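You operate a simulated robot arm through the tools that you are given. There is no shell and no other tool. Be economical: measure what you need, move in short steps, check, and stop when the job is done.

You are at the controls of a simulated two-armed robot. One attempt, no reset.

JOB
Fetch the black cover from the second wall shelf from the bottom and set it on the grey bench. Put the orange drink can from the bottom wall shelf on the third wall shelf from the bottom and the pink drink can on the tray on the cooler. Fetch the water bottle from the bottom wall shelf and stand it on the blue tray. Take the black jar and put it in the round cover on the grey bench. Take the green block from the tray on the cooler and put it on the bottom wall shelf. Take the rag on the tray on the cooler and put it away on the top tray of the grey cart. Any order will do. Set down upright: drink can, water bottle, black jar.

The check looks at the end state, three seconds after you hand in, the way a careful person would. Anything else that was tipped, shoved, dropped, spilled or broken makes it a failure. Lids that push on must go on centred and level and be pressed home; caps that screw on are set level and turned clockwise until they are tight.

ROBOT AND FRAMES
Two 7-joint arms with two-finger parallel grippers on one trunk, on a base that drives. Base frame: it is fixed to the floor where the robot stands at the start and does not move with it; the origin is under the middle of the robot, x ahead of it, y to its left, z up. Readings come in mm, rad, newtons and seconds.
The left shoulder is at the start at [70, 130, 1137], the right one opposite. With the tool pointing down near the work surface each hand reaches from about 100 to 480 mm from the robot's upright axis, wherever it stands, measured 20 degrees to its own side. Places, roughly: black cover (10x7x3 cm) [500, 0, 1100]; black jar (5x5x6 cm) [500, 900, 1500]; blue tray (13x10x3 cm) [-1000, 1500, 800]; bottom wall shelf [500, 400, 800]; drink can [500, 0, 750]; green block (4x4x3 cm) [600, 2000, 1000]; grey bench [400, 3400, 700]; rag (10x7x3 cm) [500, 2100, 1000]; round cover (20x20x6 cm) [200, 3600, 700]; third wall shelf [500, 600, 1500]; top tray of the grey cart [-1200, 1800, 800]; tray on the cooler [400, 1900, 1000]. Payload 1.57 kg a hand.
The TCP of each hand is the grasp point between the finger pads, 30 mm short of the fingertips. In the tool frame z runs along the fingers and y along their closing line. Largest opening 80 mm; finger width 17, thickness 12; the body of the gripper, 40 by 82 mm, starts 80 mm behind the TCP.
Orientation is told as [roll, pitch, yaw] about the base's x, y, z axes, in that order, counted from this pose: with the fingers straight down and closing along the base's y, the tool's x points along the base's -x, its y along +y and its z along -z.

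CONTROLS
- The arms move only by the tool jog_arm. It takes "left_series", "right_series" or both (then of equal length, played together; a hand with none holds still); each is a list that holds one entry, the list of rows, each a list of 7 numbers: the shift along the tool's x, y, z in units of 30 mm (1.0 is 30 mm), then the turn, a rotation vector about the tool's x, y, z in units of 4 degrees (1.0 is 4 degrees), then the gripper command, from -1 (fully open) to 1 (shut), values between in proportion. In form: [[[tx, ty, tz, rx, ry, rz, hand], ...]]. A call has 1 to 12 rows; each row shifts and turns the commanded pose from where the row before left it, along the tool's axes as they then stand. A call with a number of a shift or a turn outside -1 to 1 is refused whole. A row lasts 0.2 s, in which the tool goes at most 50 mm and 0.15 rad; a call with a longer step from one row to the next is refused whole, and so is a gripper value outside its range. A pose out of reach is approached as far as the arm can. The call stops where the force on the tool passes 40 N (or 10 N more than at its start, if that is more) or the arm is blocked; 0.2 s more then pass. The fingers move at their own pace (about 108 mm/s each) and stop on an object; they squeeze with about 20 N. The grip force told is the motor's: it shows also when the fingers shut on nothing. Time passes only in rows, and 0.2 s behind the last, so rows that do not move let the fingers close. The reply holds the time, the measured pose of the TCP, the force on the tool along the base axes, the opening and the grip force, in the units named above and with some noise, with the torque about the TCP (base axes, N m) and any sound that the robot's microphone picked up, and new pictures: "pictures" is both (left out), scene, wrist or none (wrist: the cameras of the hands that moved).
- Cameras (640 x 400 px; columns grow to the right, rows downward): "scene" is now at [137.5, 24.1, 1372.8]; the picture's right is [0.26, -0.96, -0.00], its down [-0.49, -0.13, -0.86] and it looks along [0.83, 0.23, -0.50] (base axes); focal length 214 px, centre (320, 200). "left" rides on the left gripper at [72, 7, -122] in its tool frame; the picture's right is [-0.09, 1.00, 0.00], its down [-0.84, -0.08, -0.54] and it looks along [-0.54, -0.05, 0.84] (tool axes); focal length 238 px, centre (320, 200). "right" rides on the right gripper at [72, -7, -122] in its tool frame; the picture's right is [0.09, 1.00, 0.00], its down [-0.84, 0.08, -0.54] and it looks along [-0.54, 0.05, 0.84] (tool axes); focal length 238 px, centre (320, 200). There is no depth. A picture from a camera that has moved, and an enlarged one, comes with that camera's place and axes in the base frame and with its lens.
- move_column(by): slides the trunk up (or, below 0, down) by that many mm; the arms and the scene camera ride with it, the base frame stays. It gives what a move gives, with no picture.
- drive_base(legs): drives the robot by 1 to 6 legs, each [ahead, left, turn to the left] in mm, mm and rad, along the robot's own axes; the way and the turn of a leg run together, so that a leg with both is an arc; at most 1500 mm and 3.142 rad a leg. The arms and the cameras ride along, it lands a little off, and it stops where it bumps. It gives what a move gives, and a new picture of the scene camera.
- turn_head(pan, tilt): turns the head with the scene camera to pan (to the left, within 1.501 rad either way) and tilt (down, from -0.506 to 1.204), counted from straight ahead of the robot. It gives what a move gives, and a new picture of the scene camera.
- close_up(camera, box): a new picture of the part [left, top, right, bottom] of that camera's present view, enlarged. No time passes.
- hand_in(): hands the job in; it is judged then, once.

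Work in short steps. Places have to be worked out from the pictures, the camera data and where the tool is seen: move nearer, look again, correct. Check each grasp and each placing, and mend what went wrong. You have 207 turns and 260 pictures in all, those below and enlarged ones among them. Open the grippers and draw the arms clear of the work before you hand the job in, unless the task says otherwise; then end with one line.

The tools are called after "Emit:" as name(argument=value, ...) on one line, values as JSON. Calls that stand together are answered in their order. jog_arm: Moves the arms, as the interface text tells. Its arguments: {"type":"object","properties":{"left_series":{"type":"array","items":{"type":"array","items":{"type":"array","items":{"type":"number"}}}},"right_series":{"type":"array","items":{"type":"array","items":{"type":"array","items":{"type":"number"}}}},"pictures":{"type":"string","enum":["both","scene","wrist","none"]}},"required":[]} The other tools are called the same way: move_column (by) slides the trunk up or down; drive_base (legs) drives the base; turn_head (pan, tilt) turns the head that bears the scene camera; close_up (camera, box) takes an enlarged picture of a part of a camera's view; hand_in () hands the job in.

At the start:

```text
t: 0.0
left_tool_pos: [312.1, 158.6, 999.2]
left_orientation: [-0.001, 0.0, 0.002]
left_ft_force: [-0.2, 0.4, -0.1]
left_ft_torque: [0.01, 0.01, -0.01]
left_width: 80.2
left_grasp_force: 0.2
right_tool_pos: [298.5, -137.6, 1000.2]
right_orientation: [0.0, 0.0, 0.0]
right_ft_force: [-0.3, 0.2, -0.7]
right_ft_torque: [-0.07, 0.0, 0.01]
right_width: 80.0
right_grasp_force: 0.1
trunk travel left (down, up): [-775.0, 165.0]
robot x, y, heading: [3.4, 4.9, 0.004]
head pan, tilt: [0.265, 0.527]
```

scene: 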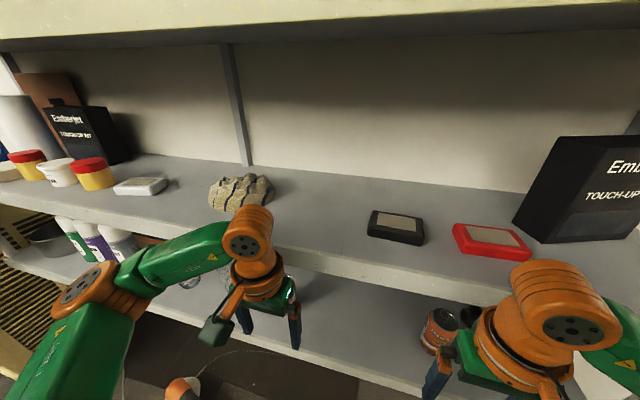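
right: 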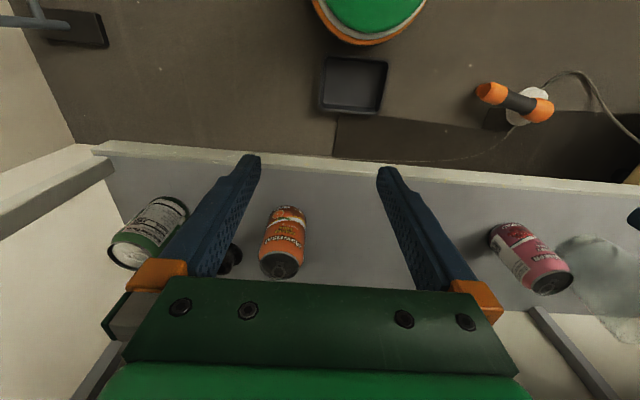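
left: 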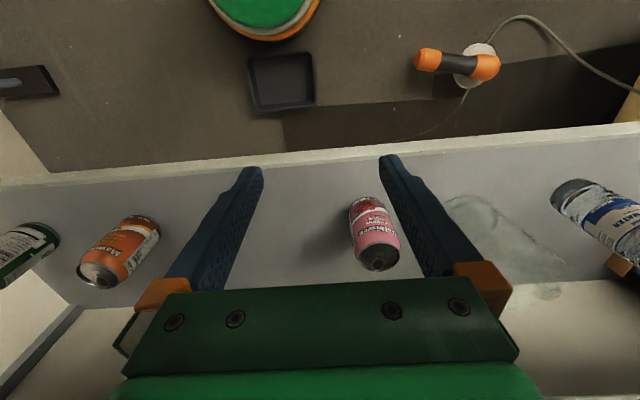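

I'll start by surveying the surroundings to the left, to find the third shelf, the jar and the cooler.

Emit:
turn_head(pan=1.0, tilt=0.1)

Emit:
turn_head(pan=0.0, tilt=0.6)

Emit:
close_up(camera="right", box=[80, 0, 640, 350])

```text
t: 1.1
left_tool_pos: [313.3, 159.2, 1000.2]
left_orientation: [0.0, -0.001, 0.0]
left_ft_force: [0.5, 0.4, 0.6]
left_ft_torque: [0.0, 0.0, 0.01]
left_width: 79.9
left_grasp_force: 0.1
right_tool_pos: [298.5, -136.9, 999.9]
right_orientation: [0.0, 0.001, 0.001]
right_ft_force: [0.4, 0.5, 1.2]
right_ft_torque: [-0.02, 0.02, 0.02]
right_width: 80.1
right_grasp_force: 0.0
trunk travel left (down, up): [-775.0, 165.0]
robot x, y, heading: [-0.2, 1.2, -0.001]
head pan, tilt: [1.0, 0.099]
camera scene: at [100.2, 77.8, 1412.3], right [0.84, -0.54, 0.0], down [-0.05, -0.08, -0.99], along [0.54, 0.84, -0.1], focal length 214 px, centre (320, 200)
```

scene: 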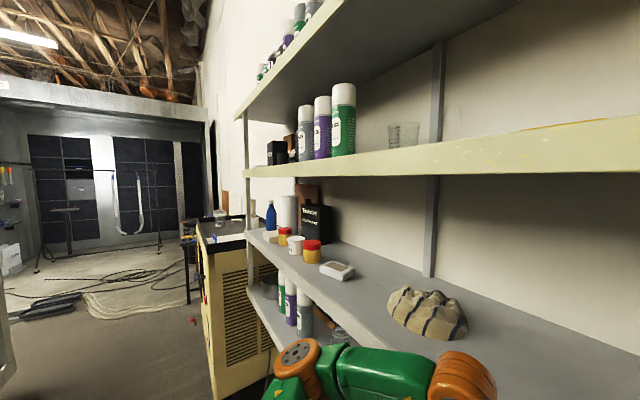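

```text
t: 2.4
left_tool_pos: [312.4, 158.9, 999.6]
left_orientation: [0.002, -0.001, -0.001]
left_ft_force: [-0.1, -0.3, 0.4]
left_ft_torque: [-0.04, 0.02, 0.01]
left_width: 80.1
left_grasp_force: 0.0
right_tool_pos: [297.3, -137.7, 998.9]
right_orientation: [0.001, -0.001, 0.0]
right_ft_force: [0.7, -0.1, 0.4]
right_ft_torque: [0.0, 0.0, -0.02]
right_width: 80.0
right_grasp_force: 0.2
trunk travel left (down, up): [-775.0, 165.0]
robot x, y, heading: [-0.1, -0.3, -0.0]
head pan, tilt: [0.0, 0.6]
camera scene: at [138.7, 0.5, 1366.3], right [0.0, -1.0, 0.0], down [-0.56, 0.0, -0.83], along [0.83, 0.0, -0.56], focal length 214 px, centre (320, 200)
```

scene: 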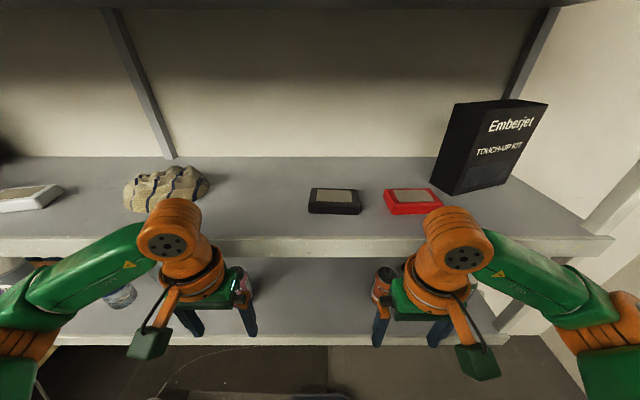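

```text
1.14 times, centred on (360, 175) of right
camera zoom: at [225.9, -144.3, 1122.0], right [-0.09, 1.0, 0.0], down [0.84, 0.08, 0.54], along [0.54, 0.05, -0.84], focal length 272 px, centre (274, 229)
```

zoom: 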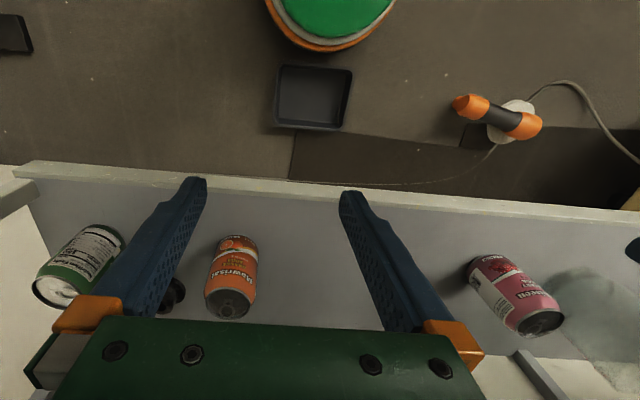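

I'm lowering the trunk to look straight into the bottom shelf. The hands are ahead of the edge at x≈310 and the shelf edge is at about 430.

Emit:
move_column(by=-400)

Emit:
turn_head(pan=0.0, tilt=0.35)

```text
t: 6.2
left_tool_pos: [313.1, 158.9, 599.4]
left_orientation: [0.0, -0.001, 0.0]
left_ft_force: [0.6, -0.7, 0.4]
left_ft_torque: [-0.01, -0.06, 0.01]
left_width: 79.6
left_grasp_force: 0.1
right_tool_pos: [297.4, -137.6, 600.6]
right_orientation: [0.001, -0.001, -0.001]
right_ft_force: [0.6, -0.5, -0.9]
right_ft_torque: [0.01, 0.01, 0.01]
right_width: 80.3
right_grasp_force: 0.1
trunk travel left (down, up): [-375.0, 565.0]
robot x, y, heading: [3.6, -1.1, 0.002]
head pan, tilt: [0.0, 0.6]
```

```text
t: 7.0
left_tool_pos: [313.0, 158.2, 599.2]
left_orientation: [0.002, -0.001, -0.002]
left_ft_force: [0.1, -0.4, 0.7]
left_ft_torque: [0.02, 0.0, 0.0]
left_width: 80.0
left_grasp_force: 0.0
right_tool_pos: [296.1, -136.5, 599.6]
right_orientation: [-0.001, 0.001, 0.0]
right_ft_force: [0.6, 0.3, -0.8]
right_ft_torque: [0.01, -0.02, 0.03]
right_width: 79.7
right_grasp_force: 0.0
trunk travel left (down, up): [-375.0, 565.0]
robot x, y, heading: [-0.6, 0.9, 0.005]
head pan, tilt: [0.0, 0.351]
camera scene: at [143.4, 0.4, 988.9], right [0.0, -1.0, 0.0], down [-0.34, 0.0, -0.94], along [0.94, 0.0, -0.34], focal length 214 px, centre (320, 200)
```

scene: 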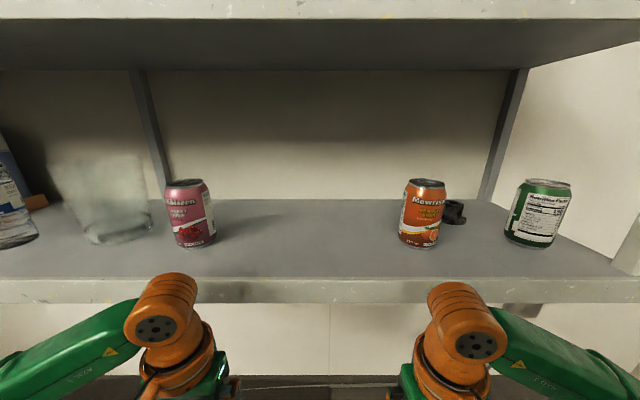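

The bottom shelf is clear in this view. I'm taking close-ups of the two cans for accurate measurements.

Emit:
close_up(camera="scene", box=[360, 150, 600, 300])

Emit:
close_up(camera="scene", box=[0, 150, 240, 300])

Emit:
turn_head(pan=0.7, tilt=0.3)

```text
2.67 times, centred on (480, 225) of scene
camera zoom: at [143.4, 0.4, 988.9], right [0.0, -1.0, 0.0], down [-0.34, 0.0, -0.94], along [0.94, 0.0, -0.34], focal length 572 px, centre (-107, 133)
```

zoom: 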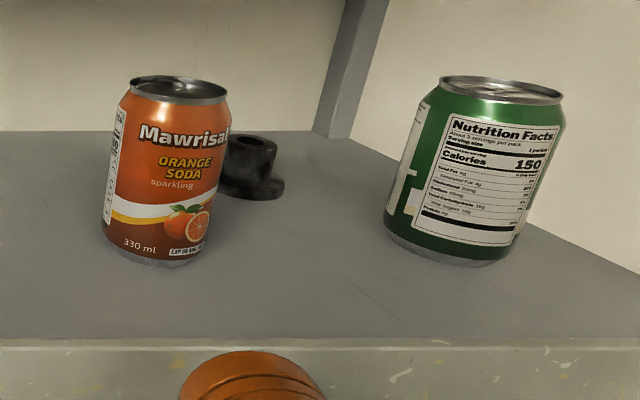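

```text
2.67 times, centred on (120, 225) of scene
camera zoom: at [143.4, 0.4, 988.9], right [0.0, -1.0, 0.0], down [-0.34, 0.0, -0.94], along [0.94, 0.0, -0.34], focal length 572 px, centre (853, 133)
```

zoom: 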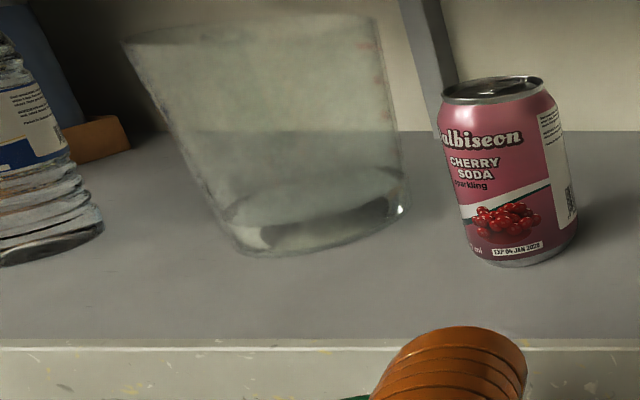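

```text
t: 8.0
left_tool_pos: [312.8, 159.4, 600.5]
left_orientation: [0.001, -0.002, -0.002]
left_ft_force: [0.5, -0.9, 0.2]
left_ft_torque: [-0.02, 0.02, 0.01]
left_width: 80.2
left_grasp_force: 0.1
right_tool_pos: [298.7, -137.3, 600.0]
right_orientation: [0.001, 0.0, 0.0]
right_ft_force: [-0.3, -0.1, 0.1]
right_ft_torque: [0.0, -0.03, -0.02]
right_width: 80.1
right_grasp_force: 0.2
trunk travel left (down, up): [-375.0, 565.0]
robot x, y, heading: [-0.1, 2.3, 0.0]
head pan, tilt: [0.7, 0.3]
camera scene: at [121.7, 60.5, 993.7], right [0.64, -0.77, 0.0], down [-0.23, -0.19, -0.96], along [0.73, 0.61, -0.3], focal length 214 px, centre (320, 200)
```

scene: 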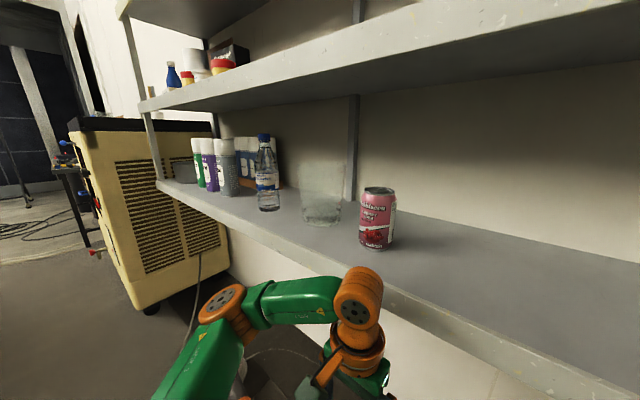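

Estimates so far: shelf surface z≈776 with its edge at x≈390, orange can at about (505,-189), pink can at about (498,232). I'll back off 120 mm, raise the trunk, and pitch both hands towards forward.

Emit:
drive_base(legs=[[-120, 0, 0]])

Emit:
move_column(by=150)

Emit:
jog_arm(left_series=[[[-0.47, 0, 0, 0, -1, 0, -1], [-0.47, 0, 0, 0, -1, 0, -1], [-0.47, 0, 0, 0, -1, 0, -1], [-0.47, 0, 0, 0, -1, 0, -1], [-0.47, 0, 0, 0, -1, 0, -1], [-0.47, 0, 0, 0, -1, 0, -1], [-0.47, 0, 0, 0, -1, 0, -1], [-0.47, 0, 0, 0, -1, 0, -1], [-0.47, 0, 0, 0, -1, 0, -1], [-0.47, 0, 0, 0, -1, 0, -1], [-0.47, 0, 0, 0, -1, 0, -1], [-0.47, 0, 0, 0, -1, 0, -1]]], right_series=[[[-0.47, 0, 0, 0, -1, 0, -1], [-0.47, 0, 0, 0, -1, 0, -1], [-0.47, 0, 0, 0, -1, 0, -1], [-0.47, 0, 0, 0, -1, 0, -1], [-0.47, 0, 0, 0, -1, 0, -1], [-0.47, 0, 0, 0, -1, 0, -1], [-0.47, 0, 0, 0, -1, 0, -1], [-0.47, 0, 0, 0, -1, 0, -1], [-0.47, 0, 0, 0, -1, 0, -1], [-0.47, 0, 0, 0, -1, 0, -1], [-0.47, 0, 0, 0, -1, 0, -1], [-0.47, 0, 0, 0, -1, 0, -1]]], pictures="scene")

```text
t: 9.3
left_tool_pos: [191.6, 158.7, 599.4]
left_orientation: [0.0, -0.001, 0.0]
left_ft_force: [0.8, 0.4, 0.2]
left_ft_torque: [0.0, 0.01, -0.01]
left_width: 80.2
left_grasp_force: 0.0
right_tool_pos: [177.6, -137.3, 600.2]
right_orientation: [-0.001, 0.0, 0.0]
right_ft_force: [-0.4, -0.1, 0.1]
right_ft_torque: [0.0, 0.0, 0.04]
right_width: 79.8
right_grasp_force: 0.2
trunk travel left (down, up): [-375.0, 565.0]
robot x, y, heading: [-118.6, -1.3, 0.002]
head pan, tilt: [0.7, 0.3]
camera scene: at [0.9, 60.5, 993.8], right [0.64, -0.77, 0.0], down [-0.23, -0.19, -0.96], along [0.73, 0.61, -0.3], focal length 214 px, centre (320, 200)
```

scene: 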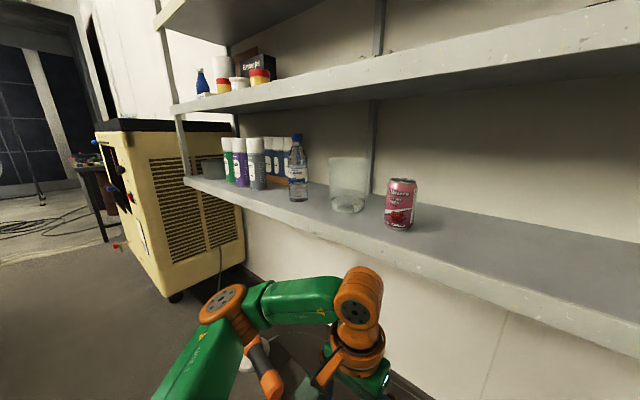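

```text
t: 11.0
left_tool_pos: [194.2, 159.4, 749.4]
left_orientation: [0.001, 0.0, 0.0]
left_ft_force: [0.0, -0.1, 0.0]
left_ft_torque: [-0.03, 0.03, 0.0]
left_width: 80.0
left_grasp_force: 0.1
right_tool_pos: [178.2, -137.0, 749.4]
right_orientation: [-0.001, -0.001, -0.001]
right_ft_force: [-0.1, 0.3, -0.2]
right_ft_torque: [0.03, -0.01, 0.0]
right_width: 80.0
right_grasp_force: 0.1
trunk travel left (down, up): [-525.0, 415.0]
robot x, y, heading: [-118.7, 0.0, 0.001]
head pan, tilt: [0.7, 0.3]
```

```text
t: 13.6
left_tool_pos: [345.0, 158.7, 811.5]
left_orientation: [-0.002, -0.836, 0.001]
left_ft_force: [0.7, -0.6, 0.0]
left_ft_torque: [0.01, -0.03, -0.01]
left_width: 80.2
left_grasp_force: 0.0
right_tool_pos: [329.2, -137.6, 811.5]
right_orientation: [0.0, -0.839, 0.0]
right_ft_force: [-0.5, 0.3, -1.2]
right_ft_torque: [-0.03, 0.02, 0.0]
right_width: 79.8
right_grasp_force: 0.0
trunk travel left (down, up): [-525.0, 415.0]
robot x, y, heading: [-118.3, 4.2, 0.006]
head pan, tilt: [0.7, 0.3]
camera scene: at [1.4, 60.5, 1143.7], right [0.64, -0.77, 0.0], down [-0.23, -0.19, -0.96], along [0.73, 0.61, -0.3], focal length 214 px, centre (320, 200)
```

scene: 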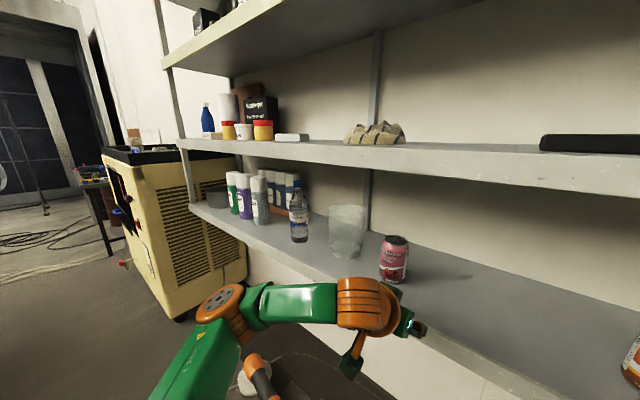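

Completing the pitch to 60° and lining each hand up sideways with its can (left y≈232, right y≈-189). Then I'll check with the wrist cameras.

Emit:
jog_arm(left_series=[[[-0.47, 0.8, 0, 0, -1, 0, -1], [-0.47, 0.8, 0, 0, -1, 0, -1], [-0.47, 0.8, 0, 0, -1, 0, -1], [0, 0, 0, 0, 0, 0, -1]]], right_series=[[[-0.47, -0.58, 0, 0, -1, 0, -1], [-0.47, -0.58, 0, 0, -1, 0, -1], [-0.47, -0.58, 0, 0, -1, 0, -1], [0, 0, 0, 0, 0, 0, -1]]], pictures="wrist")

Emit:
turn_head(pan=0.0, tilt=0.5)

```text
t: 14.6
left_tool_pos: [370.9, 232.0, 845.5]
left_orientation: [0.001, -1.048, -0.002]
left_ft_force: [-0.9, -0.6, -0.1]
left_ft_torque: [-0.01, 0.03, -0.02]
left_width: 79.9
left_grasp_force: 0.2
right_tool_pos: [356.5, -189.4, 845.5]
right_orientation: [-0.003, -1.048, 0.0]
right_ft_force: [-0.1, -0.1, 0.4]
right_ft_torque: [-0.02, 0.03, 0.0]
right_width: 80.3
right_grasp_force: 0.0
trunk travel left (down, up): [-525.0, 415.0]
robot x, y, heading: [-122.3, -1.4, 0.004]
head pan, tilt: [0.7, 0.3]
camera right: at [214.6, -196.0, 844.6], right [-0.05, 1.0, -0.08], down [-0.05, 0.08, 1.0], along [1.0, 0.05, 0.05], focal length 238 px, centre (320, 200)
camera left: at [230.7, 239.5, 844.7], right [0.05, 1.0, 0.08], down [-0.05, -0.08, 1.0], along [1.0, -0.05, 0.05], focal length 238 px, centre (320, 200)
```

right: 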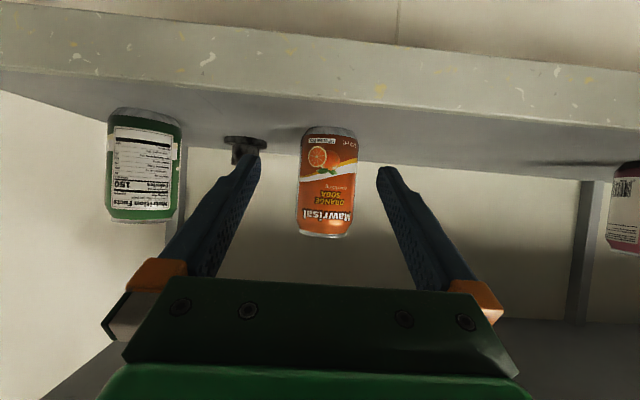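
left: 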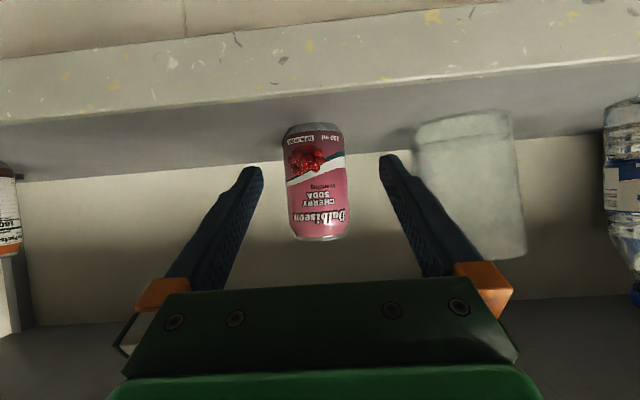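

```text
t: 15.7
left_tool_pos: [372.0, 232.6, 845.0]
left_orientation: [0.001, -1.048, 0.001]
left_ft_force: [-0.6, -0.3, -0.5]
left_ft_torque: [-0.01, -0.04, 0.02]
left_width: 79.9
left_grasp_force: 0.0
right_tool_pos: [355.2, -188.0, 846.2]
right_orientation: [0.0, -1.049, 0.001]
right_ft_force: [0.0, -0.4, 0.6]
right_ft_torque: [0.0, 0.01, -0.01]
right_width: 79.9
right_grasp_force: 0.1
trunk travel left (down, up): [-525.0, 415.0]
robot x, y, heading: [-118.5, 1.4, 0.002]
head pan, tilt: [0.0, 0.499]
camera scene: at [20.9, 0.5, 1125.3], right [0.0, -1.0, 0.0], down [-0.48, 0.0, -0.88], along [0.88, 0.0, -0.48], focal length 214 px, centre (320, 200)
```

scene: 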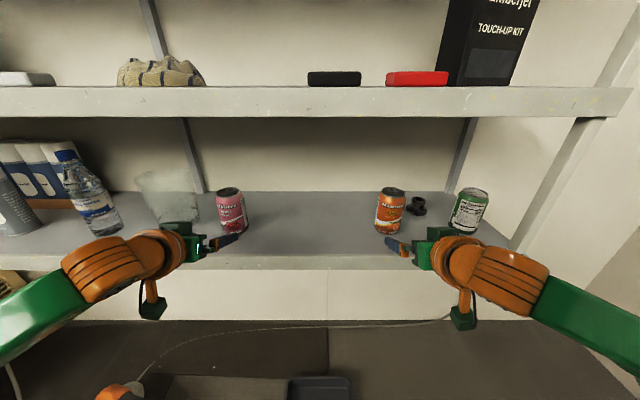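

The wrist views put the orange can at about (500,-177) and the pink at about (500,225), with the shelf at z≈776. Advancing both hands horizontally around the cans with the fingers open.

Emit:
jog_arm(left_series=[[[-0.32, -0.16, 0.64, 0, 0, 0, -1], [-0.32, -0.08, 0.64, 0, 0, 0, -1], [-0.32, 0, 0.64, 0, 0, 0, -1], [-0.32, 0, 0.64, 0, 0, 0, -1], [-0.32, 0, 0.64, 0, 0, 0, -1], [0, 0, 0, 0, 0, 0, -1]]], right_series=[[[-0.365, 0.24, 0.72, 0, 0, 0, -1], [-0.365, 0.13, 0.72, 0, 0, 0, -1], [-0.365, 0, 0.72, 0, 0, 0, -1], [-0.365, 0, 0.72, 0, 0, 0, -1], [-0.365, 0, 0.72, 0, 0, 0, -1], [0, 0, 0, 0, 0, 0, -1]]], pictures="both")

```text
t: 17.1
left_tool_pos: [477.3, 225.3, 838.7]
left_orientation: [0.0, -1.046, -0.001]
left_ft_force: [-0.2, 0.3, 0.6]
left_ft_torque: [0.05, 0.01, 0.0]
left_width: 79.7
left_grasp_force: 0.1
right_tool_pos: [476.6, -178.8, 836.7]
right_orientation: [-0.002, -1.049, 0.001]
right_ft_force: [-0.5, 1.2, -0.1]
right_ft_torque: [0.03, -0.01, 0.0]
right_width: 80.1
right_grasp_force: 0.1
trunk travel left (down, up): [-525.0, 415.0]
robot x, y, heading: [-124.4, -4.0, -0.003]
head pan, tilt: [0.0, 0.499]
camera scene: at [20.4, 0.4, 1125.4], right [0.0, -1.0, 0.0], down [-0.48, 0.0, -0.88], along [0.88, 0.0, -0.48], focal length 214 px, centre (320, 200)
camera right: at [334.8, -184.9, 836.4], right [-0.05, 1.0, -0.08], down [-0.05, 0.08, 1.0], along [1.0, 0.05, 0.05], focal length 238 px, centre (320, 200)
camera left: at [336.4, 232.2, 838.7], right [0.05, 1.0, 0.08], down [-0.05, -0.08, 1.0], along [1.0, -0.05, 0.05], focal length 238 px, centre (320, 200)
```

scene: 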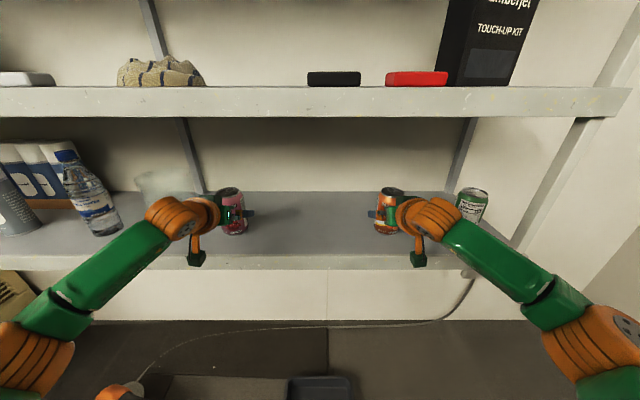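
right: 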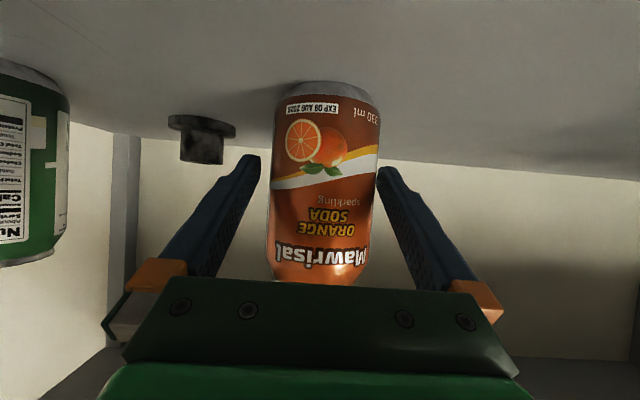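
left: 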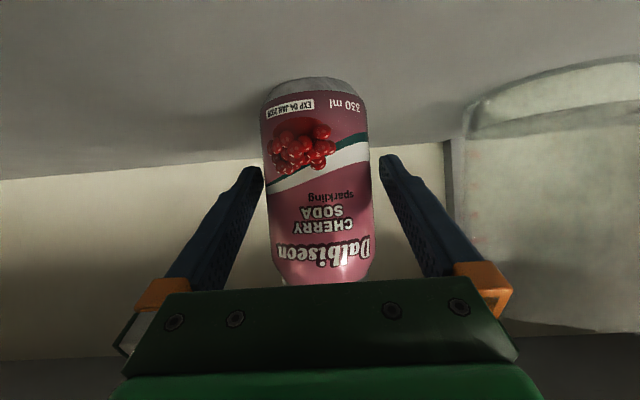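

Both cans sit between the fingers, slightly off centre. I'll shift 4–5 mm, move on 13 mm and close.

Emit:
jog_arm(left_series=[[[0, -0.13, 0, 0, 0, 0, -1], [-0.22, 0, 0.37, 0, 0, 0, -1], [0, 0, 0, 0, 0, 0, 0.2], [0, 0, 0, 0, 0, 0, 1], [0, 0, 0, 0, 0, 0, 1], [0, 0, 0, 0, 0, 0, 1]]], right_series=[[[0, 0.15, 0, 0, 0, 0, -1], [-0.22, 0, 0.37, 0, 0, 0, -1], [0, 0, 0, 0, 0, 0, 0.2], [0, 0, 0, 0, 0, 0, 1], [0, 0, 0, 0, 0, 0, 1], [0, 0, 0, 0, 0, 0, 1]]], pictures="wrist")

```text
t: 18.5
left_tool_pos: [489.7, 220.2, 838.5]
left_orientation: [0.001, -1.047, 0.0]
left_ft_force: [1.3, -1.3, -0.3]
left_ft_torque: [0.02, -0.17, 0.01]
left_width: 65.5
left_grasp_force: 19.7
right_tool_pos: [489.7, -172.8, 837.1]
right_orientation: [-0.001, -1.047, 0.001]
right_ft_force: [1.1, -0.1, 1.3]
right_ft_torque: [-0.07, -0.12, 0.0]
right_width: 65.3
right_grasp_force: 20.2
trunk travel left (down, up): [-525.0, 415.0]
robot x, y, heading: [-120.1, 0.2, -0.001]
head pan, tilt: [0.0, 0.499]
camera right: at [348.3, -180.2, 836.5], right [-0.05, 1.0, -0.08], down [-0.05, 0.08, 1.0], along [1.0, 0.05, 0.05], focal length 238 px, centre (320, 200)
camera left: at [349.3, 227.7, 838.1], right [0.05, 1.0, 0.08], down [-0.05, -0.08, 1.0], along [1.0, -0.05, 0.05], focal length 238 px, centre (320, 200)
```

right: 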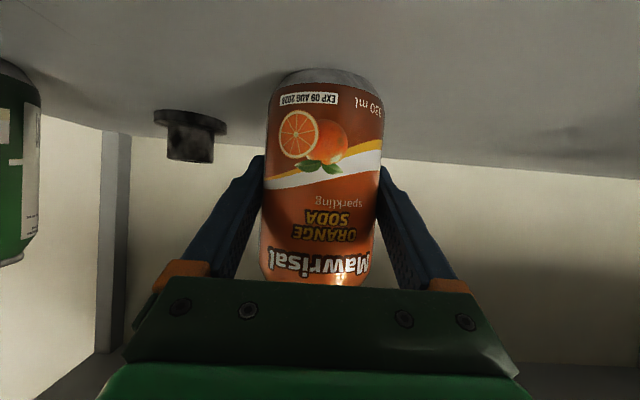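
left: 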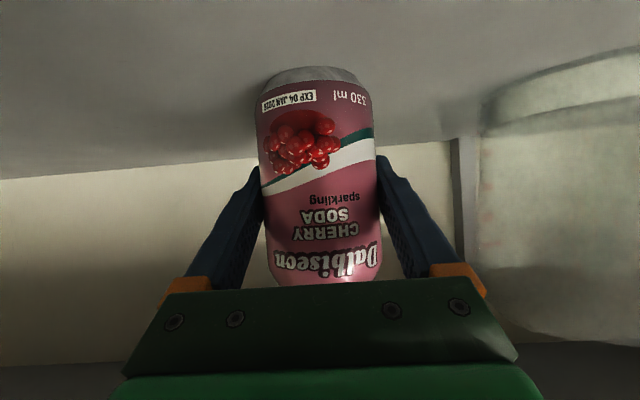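

Both cans are gripped. I'll lift 40 mm with the trunk and back out.

Emit:
move_column(by=40)

Emit:
drive_base(legs=[[-230, 0, 0]])

Emit:
move_column(by=375)

Emit:
turn_head(pan=0.8, tilt=0.0)

```text
t: 19.3
left_tool_pos: [488.9, 220.6, 881.9]
left_orientation: [0.0, -1.053, 0.001]
left_ft_force: [2.3, 1.0, 5.7]
left_ft_torque: [0.04, 0.04, -0.01]
left_width: 64.9
left_grasp_force: 19.7
right_tool_pos: [488.5, -173.5, 879.4]
right_orientation: [0.0, -1.051, -0.001]
right_ft_force: [2.1, -0.1, 6.0]
right_ft_torque: [-0.09, 0.01, 0.05]
right_width: 64.8
right_grasp_force: 20.4
trunk travel left (down, up): [-565.0, 375.0]
robot x, y, heading: [-121.2, -0.9, 0.005]
head pan, tilt: [0.0, 0.499]
```

```text
t: 21.1
left_tool_pos: [259.2, 222.9, 877.2]
left_orientation: [0.0, -1.044, 0.007]
left_ft_force: [-0.4, 0.0, -0.3]
left_ft_torque: [0.01, 0.03, -0.04]
left_width: 65.1
left_grasp_force: 19.9
right_tool_pos: [260.4, -170.4, 876.8]
right_orientation: [-0.001, -1.045, 0.005]
right_ft_force: [0.1, -0.1, 0.2]
right_ft_torque: [0.02, 0.01, 0.01]
right_width: 64.7
right_grasp_force: 20.3
trunk travel left (down, up): [-565.0, 375.0]
robot x, y, heading: [-352.5, -1.6, 0.004]
head pan, tilt: [0.0, 0.499]
camera scene: at [-208.1, 0.7, 1165.0], right [0.01, -1.0, 0.0], down [-0.48, 0.0, -0.88], along [0.88, 0.01, -0.48], focal length 214 px, centre (320, 200)
```

scene: 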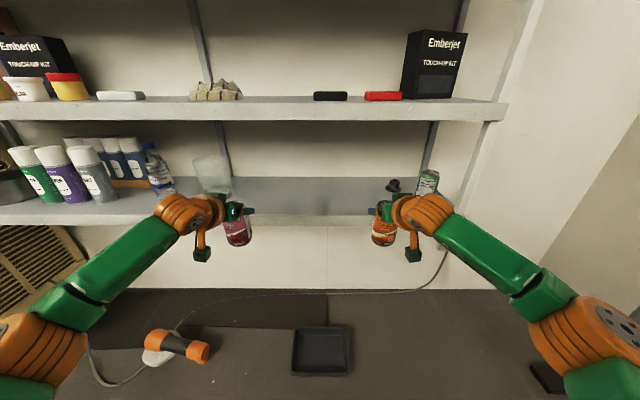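

```text
t: 24.7
left_tool_pos: [259.7, 223.0, 1250.6]
left_orientation: [0.0, -1.043, 0.008]
left_ft_force: [0.7, -0.5, -2.5]
left_ft_torque: [0.0, 0.03, 0.03]
left_width: 64.8
left_grasp_force: 20.2
right_tool_pos: [262.4, -169.5, 1250.9]
right_orientation: [0.001, -1.046, 0.005]
right_ft_force: [0.6, -0.3, -3.0]
right_ft_torque: [0.01, 0.03, 0.0]
right_width: 64.8
right_grasp_force: 20.7
trunk travel left (down, up): [-940.0, 0.0]
robot x, y, heading: [-351.5, -1.9, 0.007]
head pan, tilt: [0.0, 0.499]
```

```text
t: 25.8
left_tool_pos: [260.5, 224.2, 1251.8]
left_orientation: [0.0, -1.042, 0.005]
left_ft_force: [0.6, 0.6, -4.3]
left_ft_torque: [-0.01, 0.0, 0.0]
left_width: 64.6
left_grasp_force: 20.2
right_tool_pos: [261.7, -171.5, 1250.9]
right_orientation: [0.0, -1.046, 0.007]
right_ft_force: [-1.0, 0.5, -3.0]
right_ft_torque: [0.01, 0.07, -0.02]
right_width: 64.7
right_grasp_force: 20.5
trunk travel left (down, up): [-940.0, 0.0]
robot x, y, heading: [-349.3, 0.2, 0.005]
head pan, tilt: [0.799, 0.0]
camera scene: at [-236.0, 64.9, 1586.2], right [0.72, -0.69, 0.0], down [0.0, 0.0, -1.0], along [0.69, 0.72, 0.0], focal length 214 px, centre (320, 200)
```

scene: 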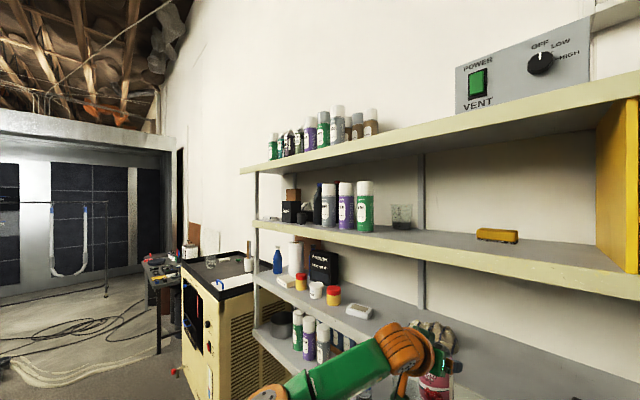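

Shelf 3 is at z≈1445, with free space around y 200–380 between the yellow object and the beaker. I'll drive left 460 mm and raise the right hand.

Emit:
drive_base(legs=[[0, 460, 0]])

Emit:
jog_arm(right_series=[[[-0.866, 0, -0.5, 0, 0, 0, 1], [-0.866, 0, -0.5, 0, 0, 0, 1], [-0.866, 0, -0.5, 0, 0, 0, 1], [-0.866, 0, -0.5, 0, 0, 0, 1], [-0.866, 0, -0.5, 0, 0, 0, 1], [-0.866, 0, -0.5, 0, 0, 0, 1], [-0.866, 0, -0.5, 0, 0, 0, 1], [-0.866, 0, -0.5, 0, 0, 0, 1], [-0.866, 0, -0.5, 0, 0, 0, 1], [-0.866, 0, -0.5, 0, 0, 0, 1]]], pictures="wrist")

Emit:
turn_head(pan=0.0, tilt=0.15)

```text
t: 28.6
left_tool_pos: [254.5, 678.3, 1252.8]
left_orientation: [0.004, -1.044, 0.008]
left_ft_force: [0.4, -0.8, -3.7]
left_ft_torque: [0.02, -0.01, 0.01]
left_width: 64.9
left_grasp_force: 20.4
right_tool_pos: [258.8, 286.1, 1250.9]
right_orientation: [0.003, -1.045, 0.008]
right_ft_force: [0.5, -0.3, -3.6]
right_ft_torque: [0.03, 0.0, 0.01]
right_width: 65.0
right_grasp_force: 19.6
trunk travel left (down, up): [-940.0, 0.0]
robot x, y, heading: [-357.7, 456.3, 0.013]
head pan, tilt: [0.799, 0.0]
camera scene: at [-240.1, 517.4, 1586.3], right [0.72, -0.69, 0.0], down [0.0, 0.0, -1.0], along [0.69, 0.72, 0.0], focal length 214 px, centre (320, 200)
```

scene: 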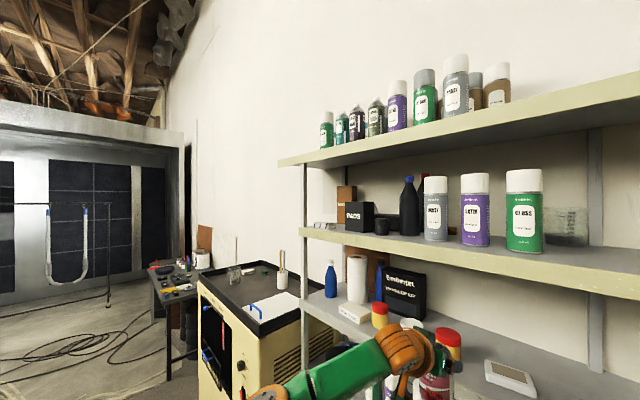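

```text
t: 30.8
left_tool_pos: [255.3, 681.1, 1252.5]
left_orientation: [0.0, -1.044, 0.012]
left_ft_force: [0.0, -0.4, -4.0]
left_ft_torque: [0.01, -0.01, 0.01]
left_width: 64.6
left_grasp_force: 20.2
right_tool_pos: [229.8, 290.9, 1460.7]
right_orientation: [-0.002, -1.044, 0.013]
right_ft_force: [0.5, -0.5, -3.4]
right_ft_torque: [0.01, 0.0, 0.0]
right_width: 64.9
right_grasp_force: 19.5
right hand out of reach, approached as far as the arm can: row 6, 7, 8, 9, 10
trunk travel left (down, up): [-940.0, 0.0]
robot x, y, heading: [-353.0, 451.7, 0.014]
head pan, tilt: [0.799, 0.0]
camera right: at [88.2, 283.7, 1460.0], right [-0.06, 1.0, -0.08], down [-0.05, 0.08, 1.0], along [1.0, 0.06, 0.04], focal length 238 px, centre (320, 200)
```

right: 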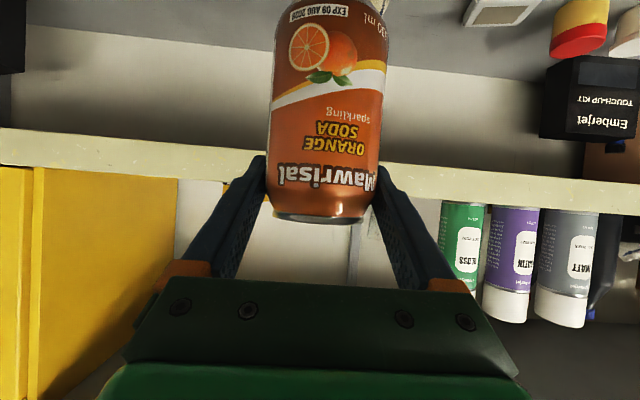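

```text
t: 31.9
left_tool_pos: [254.6, 680.8, 1251.5]
left_orientation: [-0.001, -1.045, 0.012]
left_ft_force: [-0.5, 0.0, -3.3]
left_ft_torque: [0.01, 0.01, -0.01]
left_width: 64.9
left_grasp_force: 20.1
right_tool_pos: [229.3, 291.8, 1461.6]
right_orientation: [-0.001, -1.046, 0.012]
right_ft_force: [0.0, 0.6, -3.0]
right_ft_torque: [-0.03, 0.02, -0.01]
right_width: 64.9
right_grasp_force: 20.0
trunk travel left (down, up): [-940.0, 0.0]
robot x, y, heading: [-354.8, 453.6, 0.008]
head pan, tilt: [0.0, 0.15]
camera scene: at [-209.8, 456.6, 1572.4], right [0.01, -1.0, 0.0], down [-0.15, 0.0, -0.99], along [0.99, 0.01, -0.15], focal length 214 px, centre (320, 200)
```

scene: 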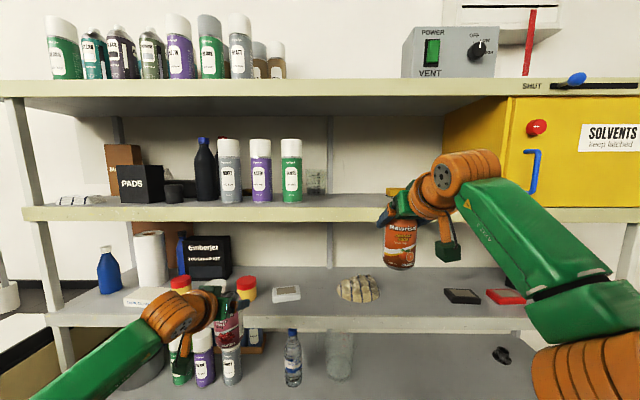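

The arm hit its reach limit. I'll pull the hand back 130 mm towards the robot so it can rise, then drive the base closer.

Emit:
jog_arm(right_series=[[[0.433, 0.17, -0.75, 0, 0, 0, 1], [0.433, 0.17, -0.75, 0, 0, 0, 1], [0.433, 0.17, -0.75, 0, 0, 0, 1], [0.433, 0.17, -0.75, 0, 0, 0, 1], [0.433, 0.17, -0.75, 0, 0, 0, 1], [0, 0, 0, 0, 0, 0, 1]]], pictures="none")

```text
t: 33.3
left_tool_pos: [254.0, 681.7, 1251.7]
left_orientation: [0.001, -1.047, 0.009]
left_ft_force: [0.1, 0.8, -2.6]
left_ft_torque: [-0.01, -0.04, 0.01]
left_width: 65.2
left_grasp_force: 19.9
right_tool_pos: [98.2, 315.2, 1461.0]
right_orientation: [-0.001, -1.046, 0.009]
right_ft_force: [-0.1, 0.4, -4.1]
right_ft_torque: [-0.02, -0.04, 0.01]
right_width: 65.2
right_grasp_force: 20.2
trunk travel left (down, up): [-940.0, 0.0]
robot x, y, heading: [-358.9, 453.9, 0.01]
head pan, tilt: [0.0, 0.15]
```

The commanded pose restarts from where the arm got to. Now raising by another 90 mm.

Emit:
jog_arm(right_series=[[[-0.866, 0, -0.5, 0, 0, 0, 1], [-0.866, 0, -0.5, 0, 0, 0, 1], [-0.866, 0, -0.5, 0, 0, 0, 1], [0, 0, 0, 0, 0, 0, 1]]], pictures="wrist")

```text
t: 34.3
left_tool_pos: [254.2, 682.5, 1252.7]
left_orientation: [-0.001, -1.044, 0.012]
left_ft_force: [0.3, 0.2, -3.2]
left_ft_torque: [0.02, 0.02, -0.02]
left_width: 65.0
left_grasp_force: 20.3
right_tool_pos: [99.5, 317.2, 1551.3]
right_orientation: [-0.002, -1.046, 0.016]
right_ft_force: [-0.2, -0.3, -3.2]
right_ft_torque: [0.05, 0.08, 0.0]
right_width: 64.9
right_grasp_force: 20.1
trunk travel left (down, up): [-940.0, 0.0]
robot x, y, heading: [-358.4, 454.4, 0.012]
head pan, tilt: [0.0, 0.15]
camera right: at [-41.7, 308.3, 1549.9], right [-0.06, 0.99, -0.08], down [-0.05, 0.08, 1.0], along [1.0, 0.06, 0.04], focal length 238 px, centre (320, 200)
```

right: 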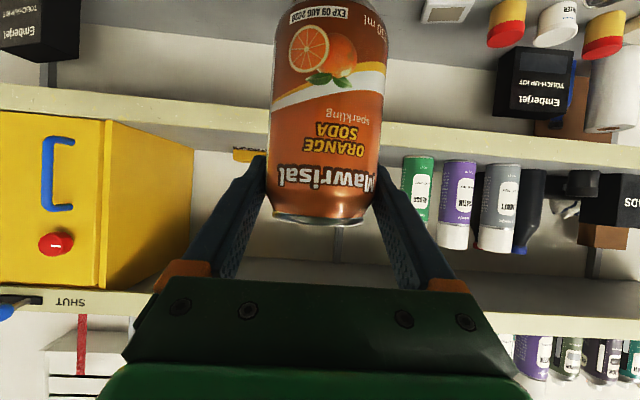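

I need to retract the left hand so it stays clear of shelf 2 when I drive forward. I'll tip it back about its wrist by 32° (the can is sealed), then pull it in.

Emit:
jog_arm(left_series=[[[0.47, 0, 0, 0, 1, 0, 1], [0.47, 0, 0, 0, 1, 0, 1], [0.47, 0, 0, 0, 1, 0, 1], [0.47, 0, 0, 0, 1, 0, 1], [0.47, 0, 0, 0, 1, 0, 1], [0.47, 0, 0, 0, 1, 0, 1], [0.47, 0, 0, 0, 1, 0, 1], [0.47, 0, 0, 0, 1, 0, 1], [0.854, 0, -0.453, 0, 0, 0, 1], [0.854, 0, -0.453, 0, 0, 0, 1], [0.854, 0, -0.453, 0, 0, 0, 1], [0.854, 0, -0.453, 0, 0, 0, 1]]], pictures="none")

Emit:
jog_arm(left_series=[[[0.854, 0, -0.453, 0, 0, 0, 1], [0.854, 0, -0.453, 0, 0, 0, 1], [0.854, 0, -0.453, 0, 0, 0, 1], [0, 0, 0, 0, 0, 0, 1]]], pictures="none")

Emit:
drive_base(legs=[[270, 0, 0]])

```text
t: 36.9
left_tool_pos: [61.2, 679.8, 1172.8]
left_orientation: [0.001, -0.487, 0.009]
left_ft_force: [0.3, 0.5, -2.7]
left_ft_torque: [-0.01, -0.08, 0.01]
left_width: 65.0
left_grasp_force: 20.3
right_tool_pos: [98.7, 317.9, 1552.7]
right_orientation: [-0.002, -1.045, 0.01]
right_ft_force: [0.5, -0.2, -3.3]
right_ft_torque: [0.06, 0.04, 0.02]
right_width: 64.8
right_grasp_force: 19.4
trunk travel left (down, up): [-940.0, 0.0]
robot x, y, heading: [-356.0, 453.3, 0.008]
head pan, tilt: [0.0, 0.15]
```

```text
t: 37.9
left_tool_pos: [-25.6, 679.7, 1172.0]
left_orientation: [0.0, -0.488, 0.011]
left_ft_force: [0.8, 0.4, -2.3]
left_ft_torque: [0.01, -0.08, -0.01]
left_width: 64.8
left_grasp_force: 19.6
right_tool_pos: [98.2, 316.7, 1551.1]
right_orientation: [0.001, -1.046, 0.011]
right_ft_force: [-0.6, 0.5, -3.4]
right_ft_torque: [-0.01, -0.02, -0.02]
right_width: 65.1
right_grasp_force: 19.8
trunk travel left (down, up): [-940.0, 0.0]
robot x, y, heading: [-355.2, 452.0, 0.009]
head pan, tilt: [0.0, 0.15]
```

```text
t: 39.8
left_tool_pos: [240.9, 683.8, 1171.8]
left_orientation: [0.0, -0.487, 0.009]
left_ft_force: [-0.1, 0.3, -3.3]
left_ft_torque: [-0.02, -0.11, 0.01]
left_width: 64.7
left_grasp_force: 20.4
right_tool_pos: [365.5, 319.7, 1550.8]
right_orientation: [0.001, -1.046, 0.012]
right_ft_force: [1.0, -0.2, -2.8]
right_ft_torque: [-0.01, 0.02, -0.01]
right_width: 65.2
right_grasp_force: 19.8
trunk travel left (down, up): [-940.0, 0.0]
robot x, y, heading: [-88.6, 459.2, 0.013]
head pan, tilt: [0.0, 0.15]
camera scene: at [55.7, 459.4, 1572.5], right [0.01, -1.0, 0.0], down [-0.15, 0.0, -0.99], along [0.99, 0.01, -0.15], focal length 214 px, centre (320, 200)
```

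scene: 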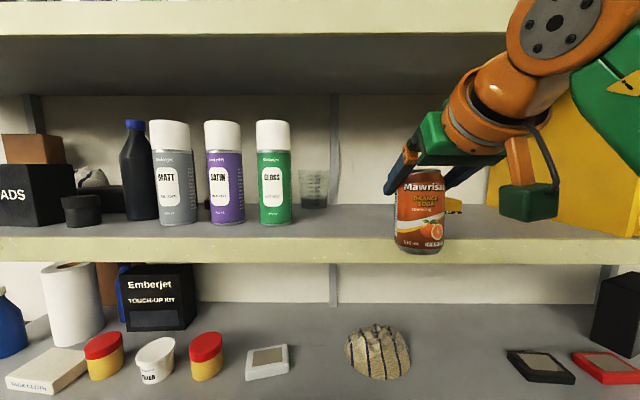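

The can has slipped about 30 mm down in the grip: its base is now ~93 mm below the TCP, level with the shelf lip at z≈1464. I'll back the hand off 60 mm and raise it 50 mm before going on.

Emit:
jog_arm(right_series=[[[0.5, 0, -0.866, 0, 0, 0, 1], [0.5, 0, -0.866, 0, 0, 0, 1], [-0.72, 0, -0.42, 0, 0, 0, 1], [-0.72, 0, -0.42, 0, 0, 0, 1], [0, 0, 0, 0, 0, 0, 1]]], pictures="scene")

```text
t: 41.0
left_tool_pos: [239.7, 682.5, 1172.9]
left_orientation: [0.0, -0.486, 0.009]
left_ft_force: [-0.3, -0.4, -3.1]
left_ft_torque: [0.02, -0.07, 0.02]
left_width: 64.9
left_grasp_force: 20.5
right_tool_pos: [302.2, 316.3, 1591.9]
right_orientation: [-0.002, -1.046, 0.012]
right_ft_force: [0.4, 0.5, -3.2]
right_ft_torque: [0.0, -0.03, 0.01]
right_width: 65.2
right_grasp_force: 20.2
right hand out of reach, approached as far as the arm can: row 4
trunk travel left (down, up): [-940.0, 0.0]
robot x, y, heading: [-91.3, 458.4, 0.011]
head pan, tilt: [0.0, 0.15]
camera scene: at [54.8, 458.7, 1572.6], right [0.01, -1.0, 0.0], down [-0.15, 0.0, -0.99], along [0.99, 0.01, -0.15], focal length 214 px, centre (320, 200)
```

scene: 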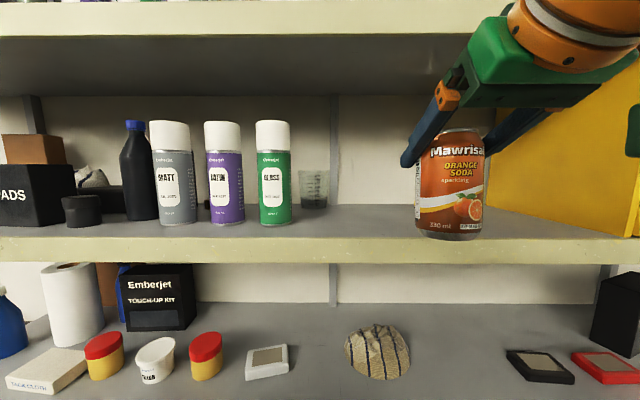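

The can base is at ~1497, about 30 mm above shelf 3. Driving 95 mm forward, which is a position the base has already stood at.

Emit:
drive_base(legs=[[97, 0, 0]])

Emit:
jog_arm(right_series=[[[0.289, 0, 0.167, 0, 0, 0, 1], [0.289, 0, 0.167, 0, 0, 0, 1], [-0.4, 0, 0.693, 0, 0, 0, 1], [-0.4, 0, 0.693, 0, 0, 0, 1], [0, 0, 0, 0, 0, 0, 1]]], pictures="both")

```text
t: 42.1
left_tool_pos: [327.4, 684.3, 1176.3]
left_orientation: [0.0, -0.496, 0.01]
left_ft_force: [-0.8, 0.0, -3.0]
left_ft_torque: [-0.01, -0.1, 0.02]
left_width: 65.0
left_grasp_force: 19.9
right_tool_pos: [384.4, 319.2, 1596.4]
right_orientation: [-0.003, -1.056, 0.012]
right_ft_force: [-2.1, -0.4, -2.6]
right_ft_torque: [-0.02, 0.0, 0.02]
right_width: 65.0
right_grasp_force: 19.9
trunk travel left (down, up): [-940.0, 0.0]
robot x, y, heading: [5.0, 458.8, 0.011]
head pan, tilt: [0.0, 0.15]
camera scene: at [138.0, 460.4, 1573.9], right [0.01, -1.0, 0.0], down [-0.14, 0.0, -0.99], along [0.99, 0.01, -0.14], focal length 214 px, centre (320, 200)
```

scene: 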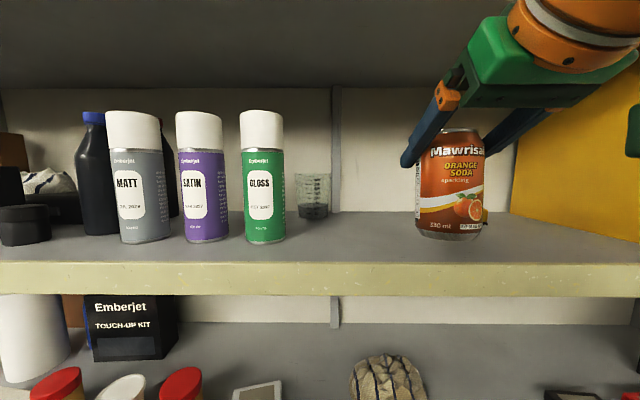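

```text
t: 43.3
left_tool_pos: [337.9, 683.3, 1171.8]
left_orientation: [0.001, -0.486, 0.01]
left_ft_force: [0.5, 0.7, -2.9]
left_ft_torque: [0.0, -0.04, 0.01]
left_width: 64.7
left_grasp_force: 19.5
right_tool_pos: [448.2, 319.7, 1572.5]
right_orientation: [-0.002, -1.046, 0.01]
right_ft_force: [0.9, 0.3, -4.4]
right_ft_torque: [0.01, 0.03, 0.03]
right_width: 65.0
right_grasp_force: 19.9
trunk travel left (down, up): [-940.0, 0.0]
robot x, y, heading: [7.2, 460.6, 0.01]
head pan, tilt: [0.0, 0.15]
camera scene: at [152.4, 460.2, 1572.5], right [0.01, -1.0, 0.0], down [-0.15, 0.0, -0.99], along [0.99, 0.01, -0.15], focal length 214 px, centre (320, 200)
camera right: at [305.9, 311.2, 1571.1], right [-0.06, 1.0, -0.08], down [-0.05, 0.08, 1.0], along [1.0, 0.06, 0.05], focal length 238 px, centre (320, 200)
```

scene: 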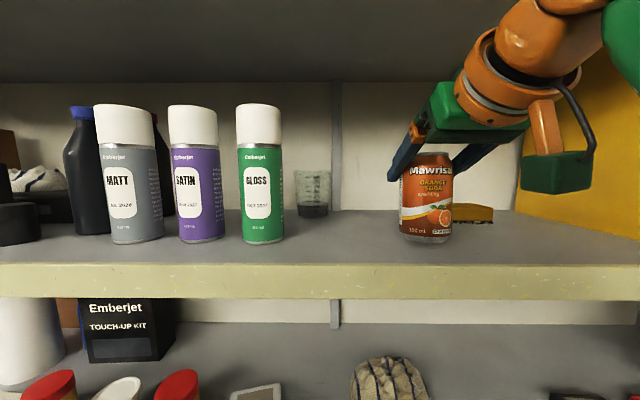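
right: 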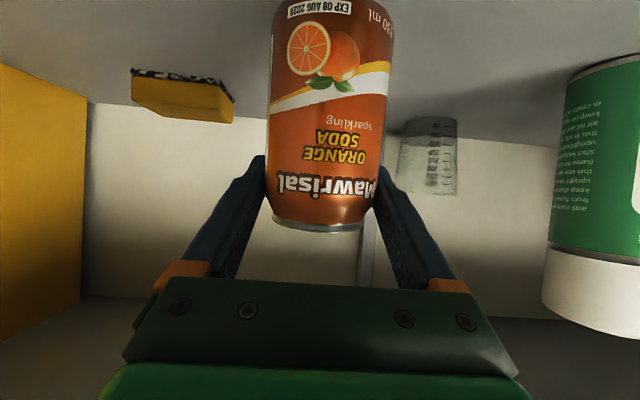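

Lowering in small steps until the force shows contact.

Emit:
jog_arm(right_series=[[[0.1, 0, 0.058, 0, 0, 0, 1], [0.1, 0, 0.058, 0, 0, 0, 1], [0.1, 0, 0.058, 0, 0, 0, 1], [0, 0, 0, 0, 0, 0, 1]]], pictures="none")

Emit:
jog_arm(right_series=[[[0.06, 0, 0.035, 0, 0, 0, 1], [0.06, 0, 0.035, 0, 0, 0, 1], [0, 0, 0, 0, 0, 0, 1]]], pictures="scene")

```text
t: 44.3
left_tool_pos: [335.7, 683.0, 1172.7]
left_orientation: [0.0, -0.486, 0.012]
left_ft_force: [-0.3, -0.4, -2.3]
left_ft_torque: [0.01, -0.09, 0.02]
left_width: 64.9
left_grasp_force: 19.7
right_tool_pos: [444.9, 318.8, 1562.2]
right_orientation: [0.0, -1.046, 0.011]
right_ft_force: [-1.3, -0.5, -3.5]
right_ft_torque: [-0.01, 0.0, 0.0]
right_width: 64.8
right_grasp_force: 19.8
trunk travel left (down, up): [-940.0, 0.0]
robot x, y, heading: [5.6, 462.1, 0.004]
head pan, tilt: [0.0, 0.15]
```

```text
t: 45.1
left_tool_pos: [335.2, 684.1, 1173.1]
left_orientation: [0.001, -0.485, 0.011]
left_ft_force: [-0.1, 0.2, -2.7]
left_ft_torque: [-0.01, -0.07, -0.02]
left_width: 64.7
left_grasp_force: 20.0
right_tool_pos: [445.7, 318.6, 1557.7]
right_orientation: [0.0, -1.048, 0.011]
right_ft_force: [3.3, 0.3, 8.2]
right_ft_torque: [-0.05, -0.46, -0.01]
right_width: 64.9
right_grasp_force: 19.8
trunk travel left (down, up): [-940.0, 0.0]
robot x, y, heading: [5.3, 458.2, 0.009]
head pan, tilt: [0.0, 0.15]
camera scene: at [150.5, 460.7, 1572.8], right [0.01, -1.0, 0.0], down [-0.15, 0.0, -0.99], along [0.99, 0.01, -0.15], focal length 214 px, centre (320, 200)
```

scene: 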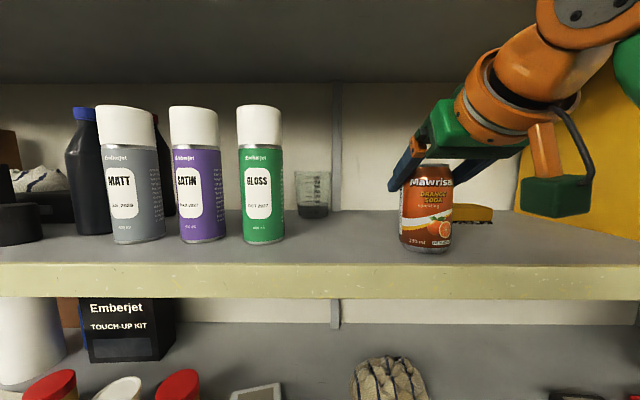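

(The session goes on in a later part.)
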